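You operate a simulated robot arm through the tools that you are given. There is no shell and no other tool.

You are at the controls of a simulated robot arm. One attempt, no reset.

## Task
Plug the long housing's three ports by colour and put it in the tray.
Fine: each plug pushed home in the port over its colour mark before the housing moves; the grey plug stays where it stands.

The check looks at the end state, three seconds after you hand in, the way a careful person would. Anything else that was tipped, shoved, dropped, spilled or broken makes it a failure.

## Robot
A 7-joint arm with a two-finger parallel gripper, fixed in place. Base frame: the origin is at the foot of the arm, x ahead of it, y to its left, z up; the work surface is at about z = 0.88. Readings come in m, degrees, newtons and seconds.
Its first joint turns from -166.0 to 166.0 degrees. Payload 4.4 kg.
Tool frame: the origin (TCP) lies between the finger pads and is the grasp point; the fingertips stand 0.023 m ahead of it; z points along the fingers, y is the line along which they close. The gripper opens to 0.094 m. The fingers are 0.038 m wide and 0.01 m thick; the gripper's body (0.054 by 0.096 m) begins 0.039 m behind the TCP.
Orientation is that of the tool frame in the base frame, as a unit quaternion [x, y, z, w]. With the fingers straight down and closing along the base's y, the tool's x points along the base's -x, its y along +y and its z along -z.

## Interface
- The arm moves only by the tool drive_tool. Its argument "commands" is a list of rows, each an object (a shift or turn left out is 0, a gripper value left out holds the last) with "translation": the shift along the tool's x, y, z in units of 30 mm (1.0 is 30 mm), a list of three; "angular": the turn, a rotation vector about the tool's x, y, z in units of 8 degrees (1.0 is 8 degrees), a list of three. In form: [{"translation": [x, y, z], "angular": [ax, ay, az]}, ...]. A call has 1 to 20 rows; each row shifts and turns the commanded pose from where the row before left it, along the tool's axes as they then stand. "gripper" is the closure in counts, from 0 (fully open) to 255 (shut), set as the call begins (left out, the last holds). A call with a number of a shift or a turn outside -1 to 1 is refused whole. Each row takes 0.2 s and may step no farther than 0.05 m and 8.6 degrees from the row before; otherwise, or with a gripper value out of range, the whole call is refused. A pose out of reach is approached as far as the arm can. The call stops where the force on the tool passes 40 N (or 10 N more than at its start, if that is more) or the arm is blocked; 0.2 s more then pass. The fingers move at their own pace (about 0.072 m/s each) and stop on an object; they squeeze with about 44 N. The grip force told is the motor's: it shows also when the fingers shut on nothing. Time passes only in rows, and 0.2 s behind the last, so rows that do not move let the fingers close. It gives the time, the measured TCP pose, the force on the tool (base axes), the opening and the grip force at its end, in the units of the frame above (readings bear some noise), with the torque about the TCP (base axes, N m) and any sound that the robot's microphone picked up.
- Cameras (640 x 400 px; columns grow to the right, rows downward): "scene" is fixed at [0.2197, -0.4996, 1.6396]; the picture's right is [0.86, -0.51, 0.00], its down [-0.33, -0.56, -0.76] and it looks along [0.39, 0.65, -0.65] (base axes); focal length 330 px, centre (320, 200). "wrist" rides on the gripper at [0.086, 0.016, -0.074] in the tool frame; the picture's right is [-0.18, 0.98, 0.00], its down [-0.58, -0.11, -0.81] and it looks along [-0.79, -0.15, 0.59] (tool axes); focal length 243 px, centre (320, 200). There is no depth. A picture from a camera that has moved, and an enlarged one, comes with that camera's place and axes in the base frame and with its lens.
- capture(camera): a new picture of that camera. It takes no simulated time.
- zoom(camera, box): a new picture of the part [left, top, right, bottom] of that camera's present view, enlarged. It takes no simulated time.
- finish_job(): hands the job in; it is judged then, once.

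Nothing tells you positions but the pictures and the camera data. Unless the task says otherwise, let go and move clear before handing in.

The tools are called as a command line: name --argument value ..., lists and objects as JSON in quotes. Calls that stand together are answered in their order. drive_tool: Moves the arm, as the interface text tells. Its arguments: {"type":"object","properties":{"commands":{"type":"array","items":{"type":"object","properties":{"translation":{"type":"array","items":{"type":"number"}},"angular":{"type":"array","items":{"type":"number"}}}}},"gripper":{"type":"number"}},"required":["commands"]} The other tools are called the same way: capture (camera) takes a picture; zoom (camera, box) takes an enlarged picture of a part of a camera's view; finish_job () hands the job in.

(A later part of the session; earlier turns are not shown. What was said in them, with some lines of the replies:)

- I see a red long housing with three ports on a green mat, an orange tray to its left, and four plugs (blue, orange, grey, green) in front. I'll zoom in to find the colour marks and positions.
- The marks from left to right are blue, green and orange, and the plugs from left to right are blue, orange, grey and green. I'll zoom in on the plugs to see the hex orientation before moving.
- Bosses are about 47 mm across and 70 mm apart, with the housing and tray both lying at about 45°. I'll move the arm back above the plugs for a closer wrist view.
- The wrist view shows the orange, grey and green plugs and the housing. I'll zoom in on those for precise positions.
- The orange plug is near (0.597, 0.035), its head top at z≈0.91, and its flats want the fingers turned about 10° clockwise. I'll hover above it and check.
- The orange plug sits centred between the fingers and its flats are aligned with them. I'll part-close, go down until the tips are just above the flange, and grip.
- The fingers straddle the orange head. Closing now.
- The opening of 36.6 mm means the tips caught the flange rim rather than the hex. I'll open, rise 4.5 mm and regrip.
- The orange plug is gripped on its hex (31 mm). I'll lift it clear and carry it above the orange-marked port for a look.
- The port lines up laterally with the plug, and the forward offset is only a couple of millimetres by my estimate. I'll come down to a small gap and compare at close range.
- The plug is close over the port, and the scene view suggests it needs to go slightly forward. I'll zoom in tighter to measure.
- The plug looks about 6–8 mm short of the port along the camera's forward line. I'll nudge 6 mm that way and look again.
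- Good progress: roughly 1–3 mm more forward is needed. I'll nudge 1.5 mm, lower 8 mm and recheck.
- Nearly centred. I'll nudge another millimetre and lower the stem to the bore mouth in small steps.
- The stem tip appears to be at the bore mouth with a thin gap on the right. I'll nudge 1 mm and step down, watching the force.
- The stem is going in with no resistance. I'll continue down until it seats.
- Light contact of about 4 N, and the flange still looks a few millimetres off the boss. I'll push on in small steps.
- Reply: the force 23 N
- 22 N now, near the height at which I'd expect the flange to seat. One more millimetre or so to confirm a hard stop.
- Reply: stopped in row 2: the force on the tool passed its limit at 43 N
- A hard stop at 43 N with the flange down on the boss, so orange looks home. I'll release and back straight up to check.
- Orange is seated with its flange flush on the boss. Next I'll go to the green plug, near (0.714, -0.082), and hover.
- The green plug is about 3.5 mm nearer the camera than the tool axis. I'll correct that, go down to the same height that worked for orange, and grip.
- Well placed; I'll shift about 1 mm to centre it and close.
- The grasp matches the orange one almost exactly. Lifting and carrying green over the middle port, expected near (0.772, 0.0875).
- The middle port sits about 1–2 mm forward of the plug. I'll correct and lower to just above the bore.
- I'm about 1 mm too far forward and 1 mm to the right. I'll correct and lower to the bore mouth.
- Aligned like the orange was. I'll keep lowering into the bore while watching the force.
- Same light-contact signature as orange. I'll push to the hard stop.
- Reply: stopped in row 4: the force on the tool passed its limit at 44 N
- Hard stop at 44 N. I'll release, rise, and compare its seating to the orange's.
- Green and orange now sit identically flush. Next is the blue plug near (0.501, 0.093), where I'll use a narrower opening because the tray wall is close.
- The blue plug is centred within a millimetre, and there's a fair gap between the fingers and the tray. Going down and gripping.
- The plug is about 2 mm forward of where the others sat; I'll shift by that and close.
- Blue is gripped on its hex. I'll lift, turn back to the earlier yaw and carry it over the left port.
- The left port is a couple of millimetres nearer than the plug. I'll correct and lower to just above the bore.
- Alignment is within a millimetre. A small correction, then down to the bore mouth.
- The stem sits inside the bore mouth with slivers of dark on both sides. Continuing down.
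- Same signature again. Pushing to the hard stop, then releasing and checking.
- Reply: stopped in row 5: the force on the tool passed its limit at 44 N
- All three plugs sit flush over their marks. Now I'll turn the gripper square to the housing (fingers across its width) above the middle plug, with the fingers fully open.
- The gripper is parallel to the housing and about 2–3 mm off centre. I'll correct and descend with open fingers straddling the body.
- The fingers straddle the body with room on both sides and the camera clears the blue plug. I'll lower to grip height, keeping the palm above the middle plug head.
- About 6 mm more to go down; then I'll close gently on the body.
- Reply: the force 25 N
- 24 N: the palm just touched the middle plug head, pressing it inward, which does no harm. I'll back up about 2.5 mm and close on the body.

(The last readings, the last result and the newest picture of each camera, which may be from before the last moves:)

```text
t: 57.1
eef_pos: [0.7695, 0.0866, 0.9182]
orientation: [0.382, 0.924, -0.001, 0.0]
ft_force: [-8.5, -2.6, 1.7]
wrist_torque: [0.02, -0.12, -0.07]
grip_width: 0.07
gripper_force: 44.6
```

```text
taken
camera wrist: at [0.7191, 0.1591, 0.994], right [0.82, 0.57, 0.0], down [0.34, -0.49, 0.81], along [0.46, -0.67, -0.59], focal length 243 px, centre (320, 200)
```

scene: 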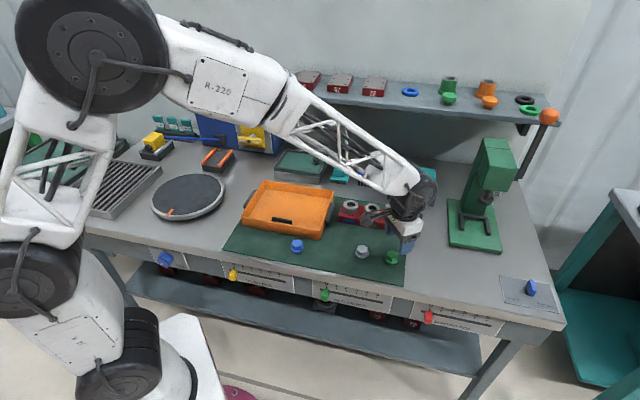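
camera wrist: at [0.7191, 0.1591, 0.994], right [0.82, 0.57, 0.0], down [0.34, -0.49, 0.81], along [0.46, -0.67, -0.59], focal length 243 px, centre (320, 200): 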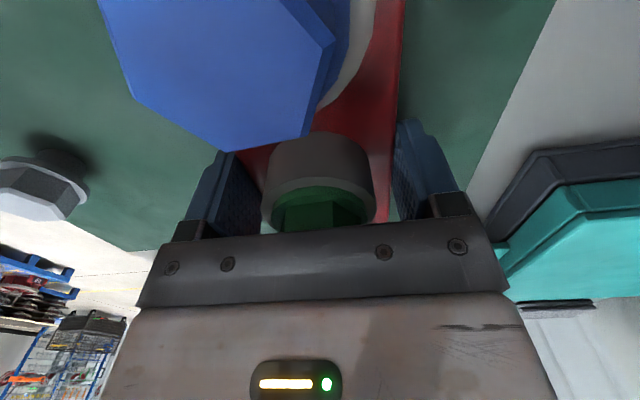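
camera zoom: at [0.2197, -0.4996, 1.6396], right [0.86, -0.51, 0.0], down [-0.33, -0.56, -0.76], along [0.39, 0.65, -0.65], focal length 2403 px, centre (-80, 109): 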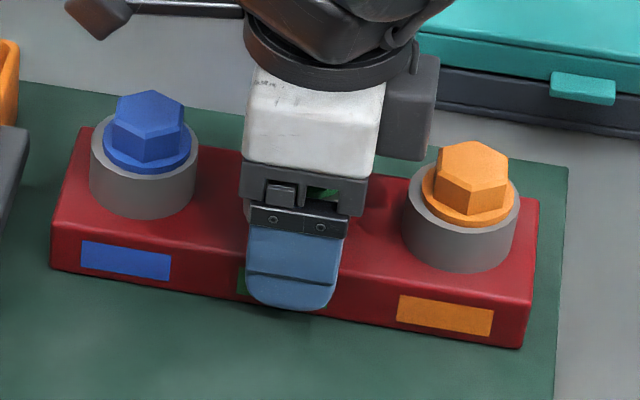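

The body is held at 70 mm. Before lifting I'll take a close look at the tray and the dark bar inside its front wall.

zoom --camera "scene" --box '[262, 205, 312, 240]'

zoom --camera "scene" --box '[235, 170, 345, 245]'

```text
11.43 times, centred on (287, 222) of scene
camera zoom: at [0.2197, -0.4996, 1.6396], right [0.86, -0.51, 0.0], down [-0.33, -0.56, -0.76], along [0.39, 0.65, -0.65], focal length 3776 px, centre (697, -57)
```

zoom: 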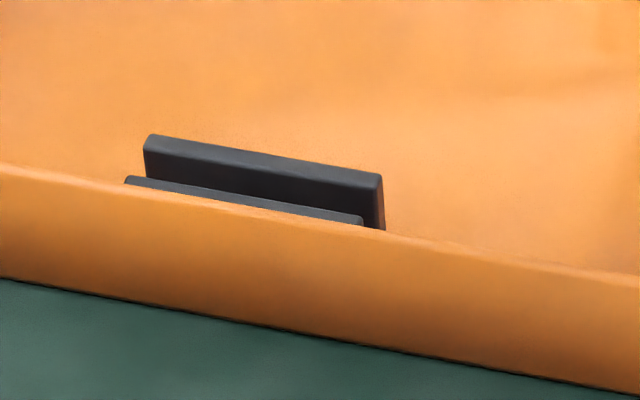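

```text
5.33 times, centred on (290, 208) of scene
camera zoom: at [0.2197, -0.4996, 1.6396], right [0.86, -0.51, 0.0], down [-0.33, -0.56, -0.76], along [0.39, 0.65, -0.65], focal length 1762 px, centre (480, 160)
```

zoom: 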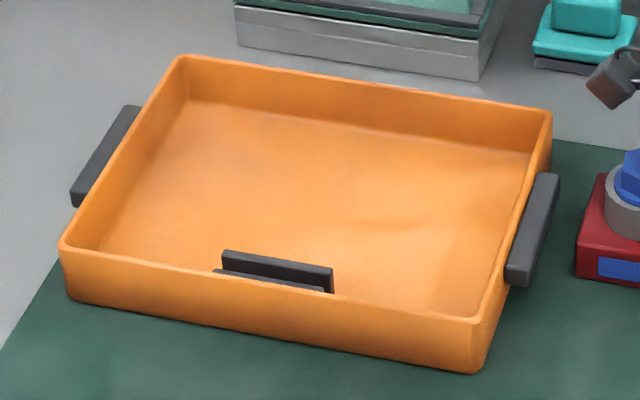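

Two dark rails stand just inside the tray's front wall, so I'll set the housing down slightly toward the back of the tray, around (0.565, 0.267). First, a gentle lift to check the grip.

drive_tool --commands '[{"translation": [0, 0, -0.2]}, {"translation": [0, 0, -0.3]}, {"translation": [0, 0, -0.3]}, {}]'

zoom --camera "scene" --box '[325, 175, 425, 240]'

```text
t: 58.1
eef_pos: [0.7703, 0.0859, 0.9422]
orientation: [0.383, 0.924, -0.001, 0.001]
ft_force: [0.0, 0.1, -18.1]
wrist_torque: [-0.02, -0.03, 0.01]
grip_width: 0.0699
gripper_force: 43.5
```

```text
6.15 times, centred on (375, 208) of scene
camera zoom: at [0.2197, -0.4996, 1.6396], right [0.86, -0.51, 0.0], down [-0.33, -0.56, -0.76], along [0.39, 0.65, -0.65], focal length 2033 px, centre (-18, 154)
```

zoom: 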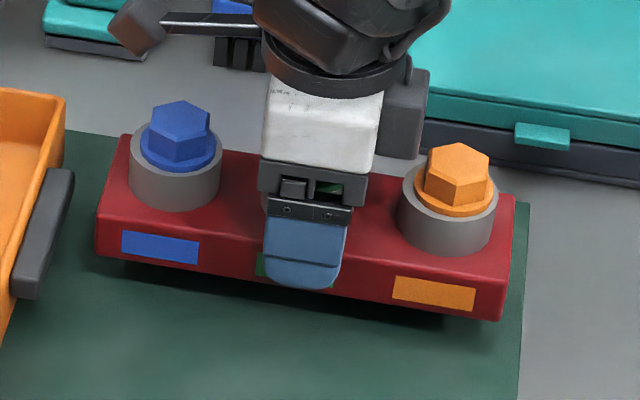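

It lifts level; it weighs about 18 N, and the grip holds. I'll raise it slowly above the tray rim and check for slip.

drive_tool --commands '[{"translation": [0, 0, -0.2]}, {"translation": [0, 0, -0.35]}, {"translation": [0, 0, -0.4]}, {"translation": [0, 0, -0.4]}, {"translation": [0, 0, -0.4]}, {"translation": [0, 0, -0.35]}, {"translation": [0, 0, -0.2]}, {}]'

capture --camera "scene"

capture --camera "wrist"

```text
t: 59.9
eef_pos: [0.7702, 0.0862, 1.0105]
orientation: [0.382, 0.924, -0.001, 0.0]
ft_force: [1.1, 0.3, -17.1]
wrist_torque: [0.0, -0.03, -0.02]
grip_width: 0.0698
gripper_force: 43.7
```

```text
taken
```

scene: 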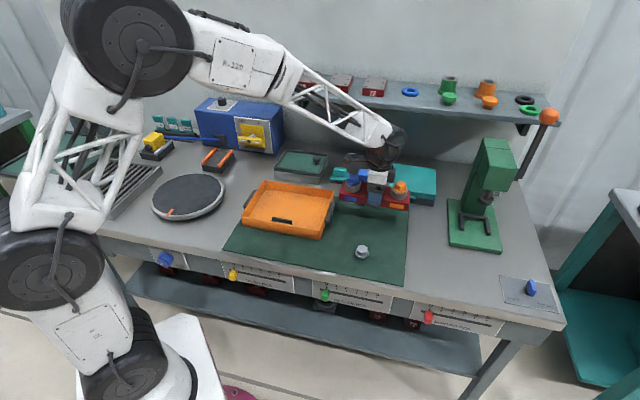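

```text
taken
camera wrist: at [0.7193, 0.1588, 1.0873], right [0.82, 0.57, 0.0], down [0.33, -0.49, 0.81], along [0.46, -0.67, -0.59], focal length 243 px, centre (320, 200)
```

wrist: 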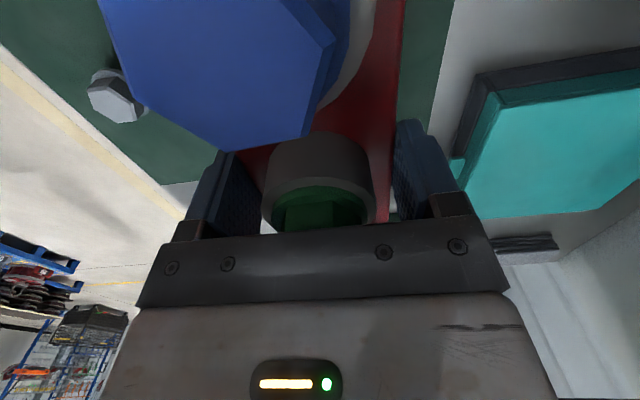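

No slip. Carrying it slowly over the tray.

drive_tool --commands '[{"translation": [0.25, -0.015, 0]}, {"translation": [0.4, -0.025, 0]}, {"translation": [0.55, -0.035, 0]}, {"translation": [0.55, -0.035, 0]}, {"translation": [0.55, -0.035, 0]}, {"translation": [0.55, -0.035, 0]}, {"translation": [0.55, -0.035, 0]}, {"translation": [0.55, -0.035, 0]}, {"translation": [0.55, -0.035, 0]}, {"translation": [0.55, -0.035, 0]}, {"translation": [0.55, -0.035, 0]}, {"translation": [0.55, -0.035, 0]}, {"translation": [0.55, -0.035, 0]}, {"translation": [0.55, -0.035, 0]}, {"translation": [0.55, -0.035, 0]}, {"translation": [0.55, -0.035, 0]}, {"translation": [0.45, -0.025, 0]}, {"translation": [0.28, -0.015, 0]}, {}, {}]'

capture --camera "scene"

zoom --camera "scene" --box '[230, 140, 350, 245]'

capture --camera "wrist"

```text
t: 64.1
eef_pos: [0.5651, 0.2661, 1.0122]
orientation: [0.383, 0.924, -0.001, 0.001]
ft_force: [-0.2, 0.3, -18.2]
wrist_torque: [-0.03, -0.05, 0.0]
grip_width: 0.0699
gripper_force: 44.1
```

```text
taken
```

scene: 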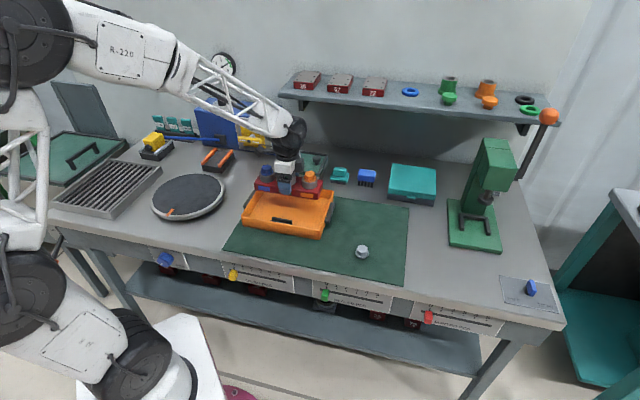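

```text
3.81 times, centred on (290, 192) of scene
camera zoom: at [0.2197, -0.4996, 1.6396], right [0.86, -0.51, 0.0], down [-0.33, -0.56, -0.76], along [0.39, 0.65, -0.65], focal length 1259 px, centre (434, 229)
```

zoom: 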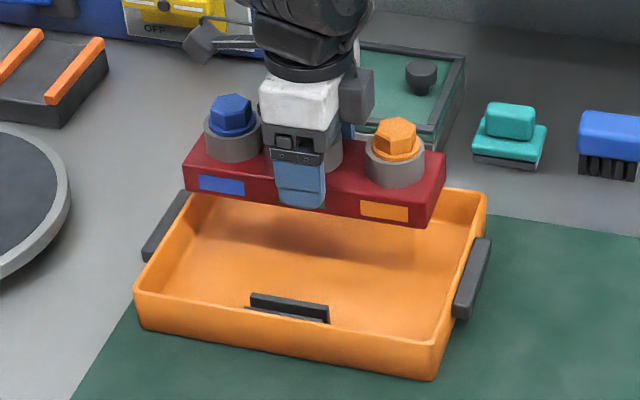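

```text
taken
camera wrist: at [0.515, 0.3388, 1.0876], right [0.82, 0.57, 0.0], down [0.33, -0.49, 0.81], along [0.46, -0.67, -0.59], focal length 243 px, centre (320, 200)
```

wrist: 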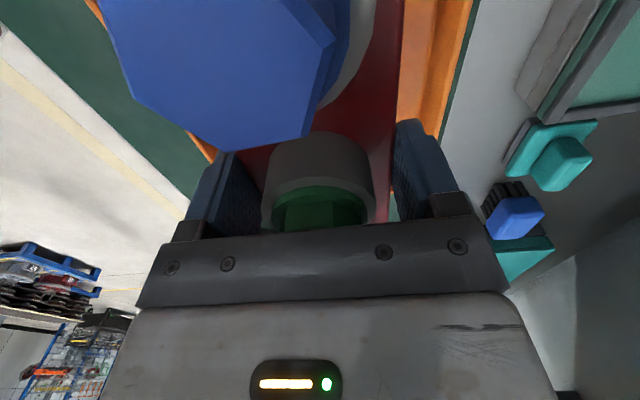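

It's centred over the tray with clear margins on all sides. I'll lower it slowly, pausing above the floor.

drive_tool --commands '[{"translation": [0, 0, 0.2]}, {"translation": [0, 0, 0.35]}, {"translation": [0, 0, 0.4]}, {"translation": [0, 0, 0.4]}, {"translation": [0, 0, 0.4]}, {"translation": [0, 0, 0.3]}, {"translation": [0, 0, 0.2]}, {}]'

zoom --camera "scene" --box '[230, 150, 350, 245]'

capture --camera "wrist"

```text
t: 65.9
eef_pos: [0.5645, 0.2666, 0.9433]
orientation: [0.383, 0.924, -0.002, 0.0]
ft_force: [-0.3, 1.0, -18.7]
wrist_torque: [-0.05, 0.0, 0.0]
grip_width: 0.0701
gripper_force: 44.2
```

```text
4.21 times, centred on (290, 198) of scene
camera zoom: at [0.2197, -0.4996, 1.6396], right [0.86, -0.51, 0.0], down [-0.33, -0.56, -0.76], along [0.39, 0.65, -0.65], focal length 1391 px, centre (446, 210)
```

zoom: 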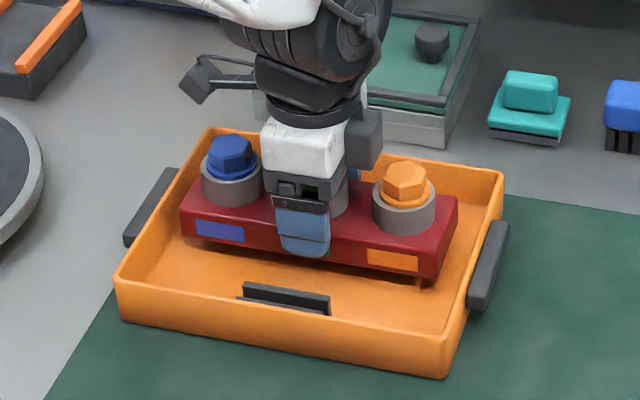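

```text
taken
camera wrist: at [0.5147, 0.3394, 1.0193], right [0.82, 0.57, 0.0], down [0.33, -0.49, 0.81], along [0.46, -0.67, -0.59], focal length 243 px, centre (320, 200)
```

wrist: 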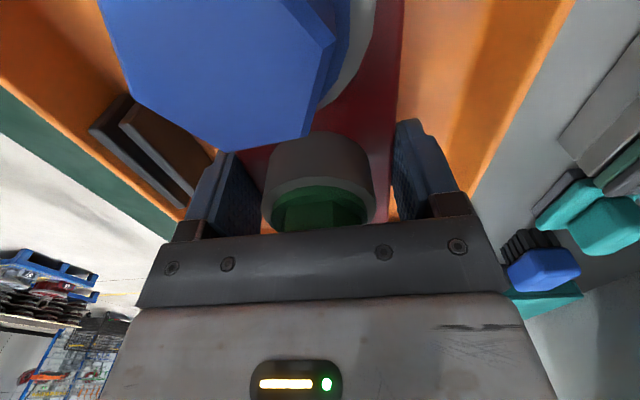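

The rails are close to the front finger, so I'll shift the housing 6 mm toward the back and release with only a small opening. Then lower to the floor.

drive_tool --commands '[{"translation": [0, 0.1, 0]}, {"translation": [0, 0.1, 0]}, {"translation": [0, 0, 0.15]}, {"translation": [0, 0, 0.15]}, {"translation": [0, 0, 0.1]}, {}]'

zoom --camera "scene" --box '[240, 165, 340, 245]'

```text
t: 67.3
eef_pos: [0.5693, 0.2704, 0.9331]
orientation: [0.382, 0.924, -0.001, 0.0]
ft_force: [-1.2, 0.5, -17.4]
wrist_torque: [-0.04, -0.01, 0.0]
grip_width: 0.0696
gripper_force: 44.1
```

```text
5.00 times, centred on (290, 205) of scene
camera zoom: at [0.2197, -0.4996, 1.6396], right [0.86, -0.51, 0.0], down [-0.33, -0.56, -0.76], along [0.39, 0.65, -0.65], focal length 1652 px, centre (470, 175)
```

zoom: 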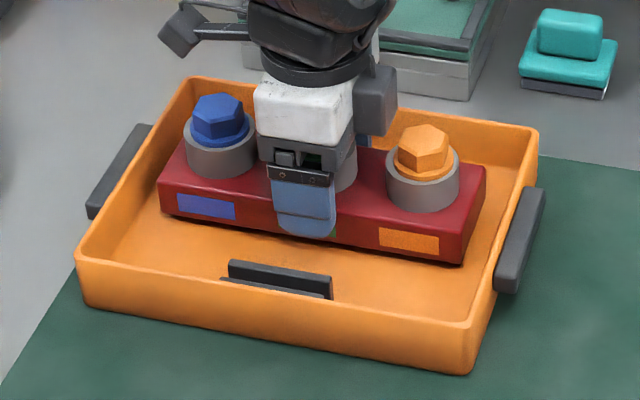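

Centred inside the walls. Creeping down until the weight comes off the gripper.

drive_tool --commands '[{"translation": [0, 0, 0.07]}, {"translation": [0, 0, 0.07]}, {"translation": [0, 0, 0.07]}, {}]'

```text
t: 68.3
eef_pos: [0.5692, 0.2704, 0.9249]
orientation: [0.383, 0.924, -0.001, 0.0]
ft_force: [-0.1, 0.2, -17.9]
wrist_torque: [0.0, -0.08, 0.04]
grip_width: 0.0696
gripper_force: 43.9
```

The force reading is unchanged at about -18 N, so it's still hanging. I'll keep creeping down.

drive_tool --commands '[{"translation": [0, 0, 0.04]}, {"translation": [0, 0, 0.04]}, {}]'

```text
t: 69.1
eef_pos: [0.5685, 0.2706, 0.9245]
orientation: [0.382, 0.924, 0.0, 0.0]
ft_force: [-0.6, -0.6, -10.8]
wrist_torque: [0.46, 0.46, 0.07]
grip_width: 0.07
gripper_force: 44.0
```

Touching down: the load is partly off. A little more.

drive_tool --commands '[{"translation": [0, 0, 0.03]}, {"translation": [0, 0, 0.02]}, {}]'

zoom --camera "scene" --box '[240, 165, 340, 245]'

```text
t: 69.9
eef_pos: [0.5687, 0.2718, 0.9241]
orientation: [0.383, 0.924, 0.001, 0.001]
ft_force: [-2.2, -4.3, 18.8]
wrist_torque: [-0.03, 0.94, 0.09]
grip_width: 0.0697
gripper_force: 44.1
```

```text
5.00 times, centred on (290, 205) of scene
camera zoom: at [0.2197, -0.4996, 1.6396], right [0.86, -0.51, 0.0], down [-0.33, -0.56, -0.76], along [0.39, 0.65, -0.65], focal length 1652 px, centre (470, 175)
```

zoom: 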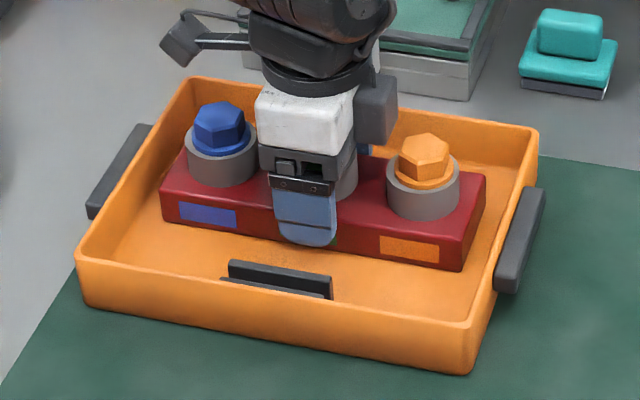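

It's resting on the tray floor. I'll ease off the pressure, then open slightly and rise straight up.

drive_tool --commands '[{"translation": [0, 0, -0.035]}, {}]'

drive_tool --commands '[{}, {}, {}]' --gripper 40

drive_tool --commands '[{"translation": [0, 0, -0.3]}, {"translation": [0, 0, -0.5]}, {"translation": [0, 0, -0.8]}, {"translation": [0, 0, -1]}, {"translation": [0, 0, -1]}, {"translation": [0, 0, -1]}, {"translation": [0, 0, -1]}, {}]'

capture --camera "scene"

zoom --camera "scene" --box '[230, 165, 350, 245]'

capture --camera "wrist"

```text
t: 70.5
eef_pos: [0.5691, 0.2716, 0.9253]
orientation: [0.383, 0.924, -0.001, 0.001]
ft_force: [5.5, 4.2, 2.0]
wrist_torque: [0.0, -1.23, 0.27]
grip_width: 0.0699
gripper_force: 43.8
```

```text
t: 71.3
eef_pos: [0.5691, 0.2719, 0.9248]
orientation: [0.383, 0.924, -0.001, 0.0]
ft_force: [-0.3, 0.0, 3.5]
wrist_torque: [0.03, -0.02, 0.02]
grip_width: 0.0791
gripper_force: 0.0
```

```text
t: 73.1
eef_pos: [0.5679, 0.2701, 1.092]
orientation: [0.382, 0.924, -0.002, 0.0]
ft_force: [-0.2, 0.7, 0.0]
wrist_torque: [0.0, 0.01, -0.01]
grip_width: 0.0792
gripper_force: 0.1
```

```text
taken
```

scene: 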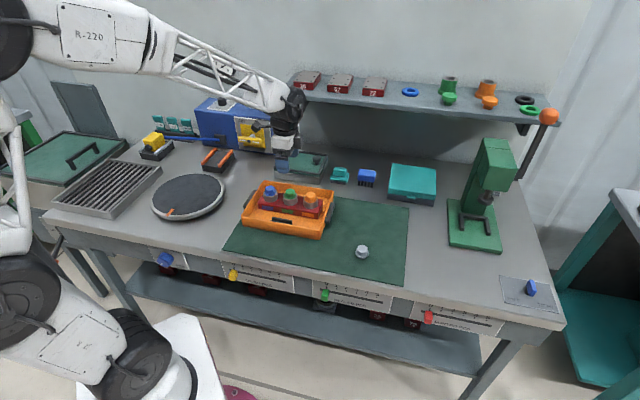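

```text
5.00 times, centred on (290, 205) of scene
camera zoom: at [0.2197, -0.4996, 1.6396], right [0.86, -0.51, 0.0], down [-0.33, -0.56, -0.76], along [0.39, 0.65, -0.65], focal length 1652 px, centre (470, 175)
```

zoom: 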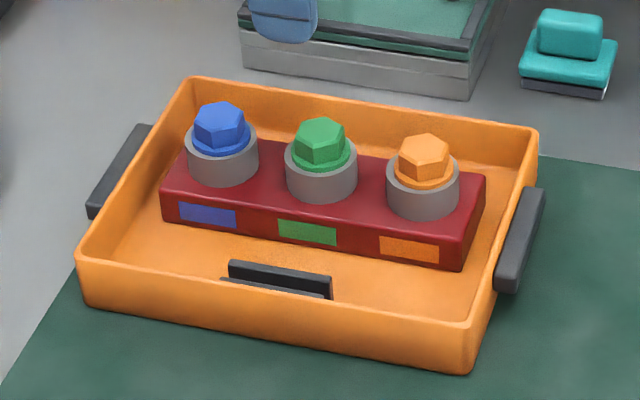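

```text
taken
camera wrist: at [0.5173, 0.3429, 1.1676], right [0.82, 0.57, 0.0], down [0.33, -0.49, 0.81], along [0.46, -0.67, -0.59], focal length 243 px, centre (320, 200)
```

wrist: 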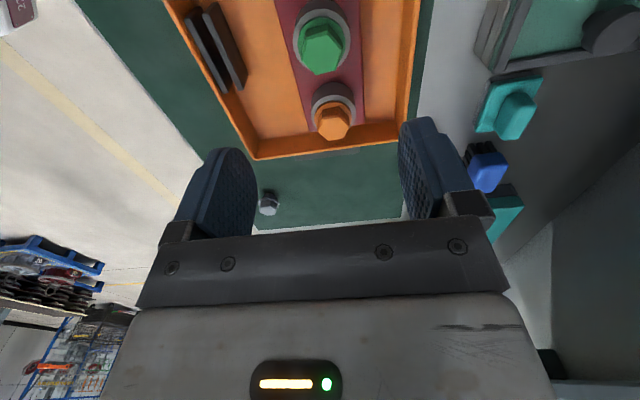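

The housing lies flat in the tray with all plugs in place, and the grey plug is still standing. One last close check of the seating before handing in.

zoom --camera "scene" --box '[265, 180, 335, 222]'

zoom --camera "scene" --box '[330, 225, 400, 270]'

```text
9.14 times, centred on (300, 201) of scene
camera zoom: at [0.2197, -0.4996, 1.6396], right [0.86, -0.51, 0.0], down [-0.33, -0.56, -0.76], along [0.39, 0.65, -0.65], focal length 3021 px, centre (503, 191)
```

zoom: 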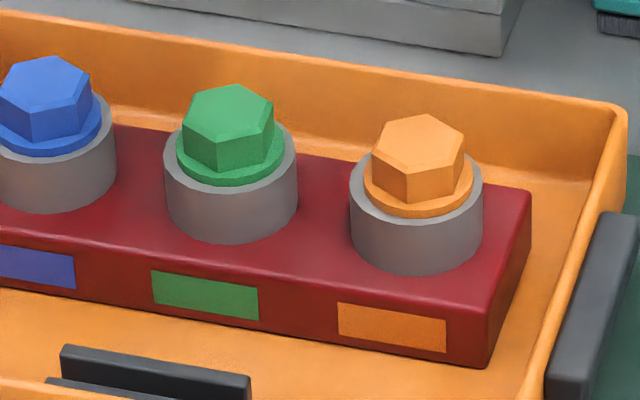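

```text
8.89 times, centred on (365, 248) of scene
camera zoom: at [0.2197, -0.4996, 1.6396], right [0.86, -0.51, 0.0], down [-0.33, -0.56, -0.76], along [0.39, 0.65, -0.65], focal length 2937 px, centre (-80, -222)
```

zoom: 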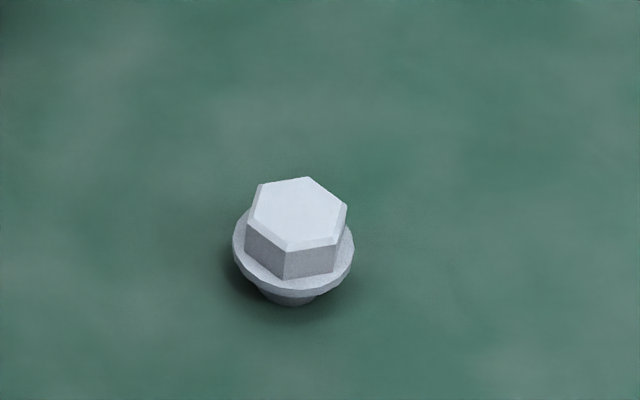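

zoom --camera "scene" --box '[280, 186, 322, 214]'

zoom --camera "wrist" --box '[270, 0, 390, 150]'

```text
14.29 times, centred on (301, 200) of scene
camera zoom: at [0.2197, -0.4996, 1.6396], right [0.86, -0.51, 0.0], down [-0.33, -0.56, -0.76], along [0.39, 0.65, -0.65], focal length 4720 px, centre (591, 200)
```

zoom: 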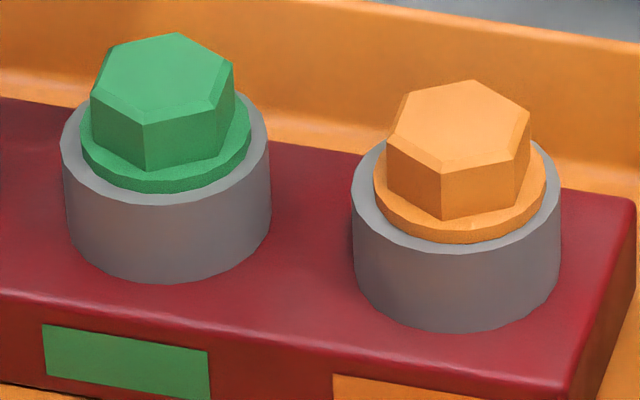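

```text
2.67 times, centred on (330, 75) of wrist
camera zoom: at [0.5173, 0.3429, 1.1676], right [0.82, 0.57, 0.0], down [0.33, -0.49, 0.81], along [0.46, -0.67, -0.59], focal length 647 px, centre (293, 533)
```

zoom: 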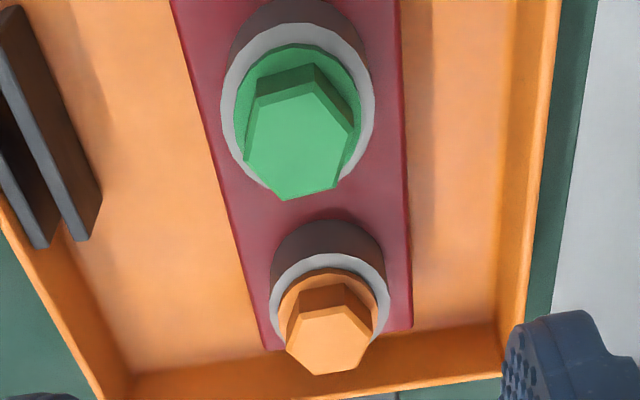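

All three flanges sit flush on their bosses, with each plug over its own colour mark. The housing is flat in the tray, the grey plug is untouched and the gripper is clear, so I'm handing in.

finish_job

```text
The job is handed in.
```

The job is handed in. The blue, green and orange plugs are each pushed home over their own colour mark, and the housing is flat in the tray.

- **Plugs:** I pushed each one down to a hard stop at about 43–44 N. The last pictures show the flanges flush on their bosses, all at the same height.
- **Housing:** I moved it only after all three plugs were in. It sits slightly toward the back of the tray, clear of the two dark rails inside the front wall.
- **Grey plug:** It is still standing where it was.
- **Extra contact:** When I lowered onto the housing to grip it, the gripper's palm pressed on the green plug's head with about 25 N. It pushed straight down and shifted nothing that I could see.

The arm let go and rose clear before I handed in. I saw nothing else moved or tipped.
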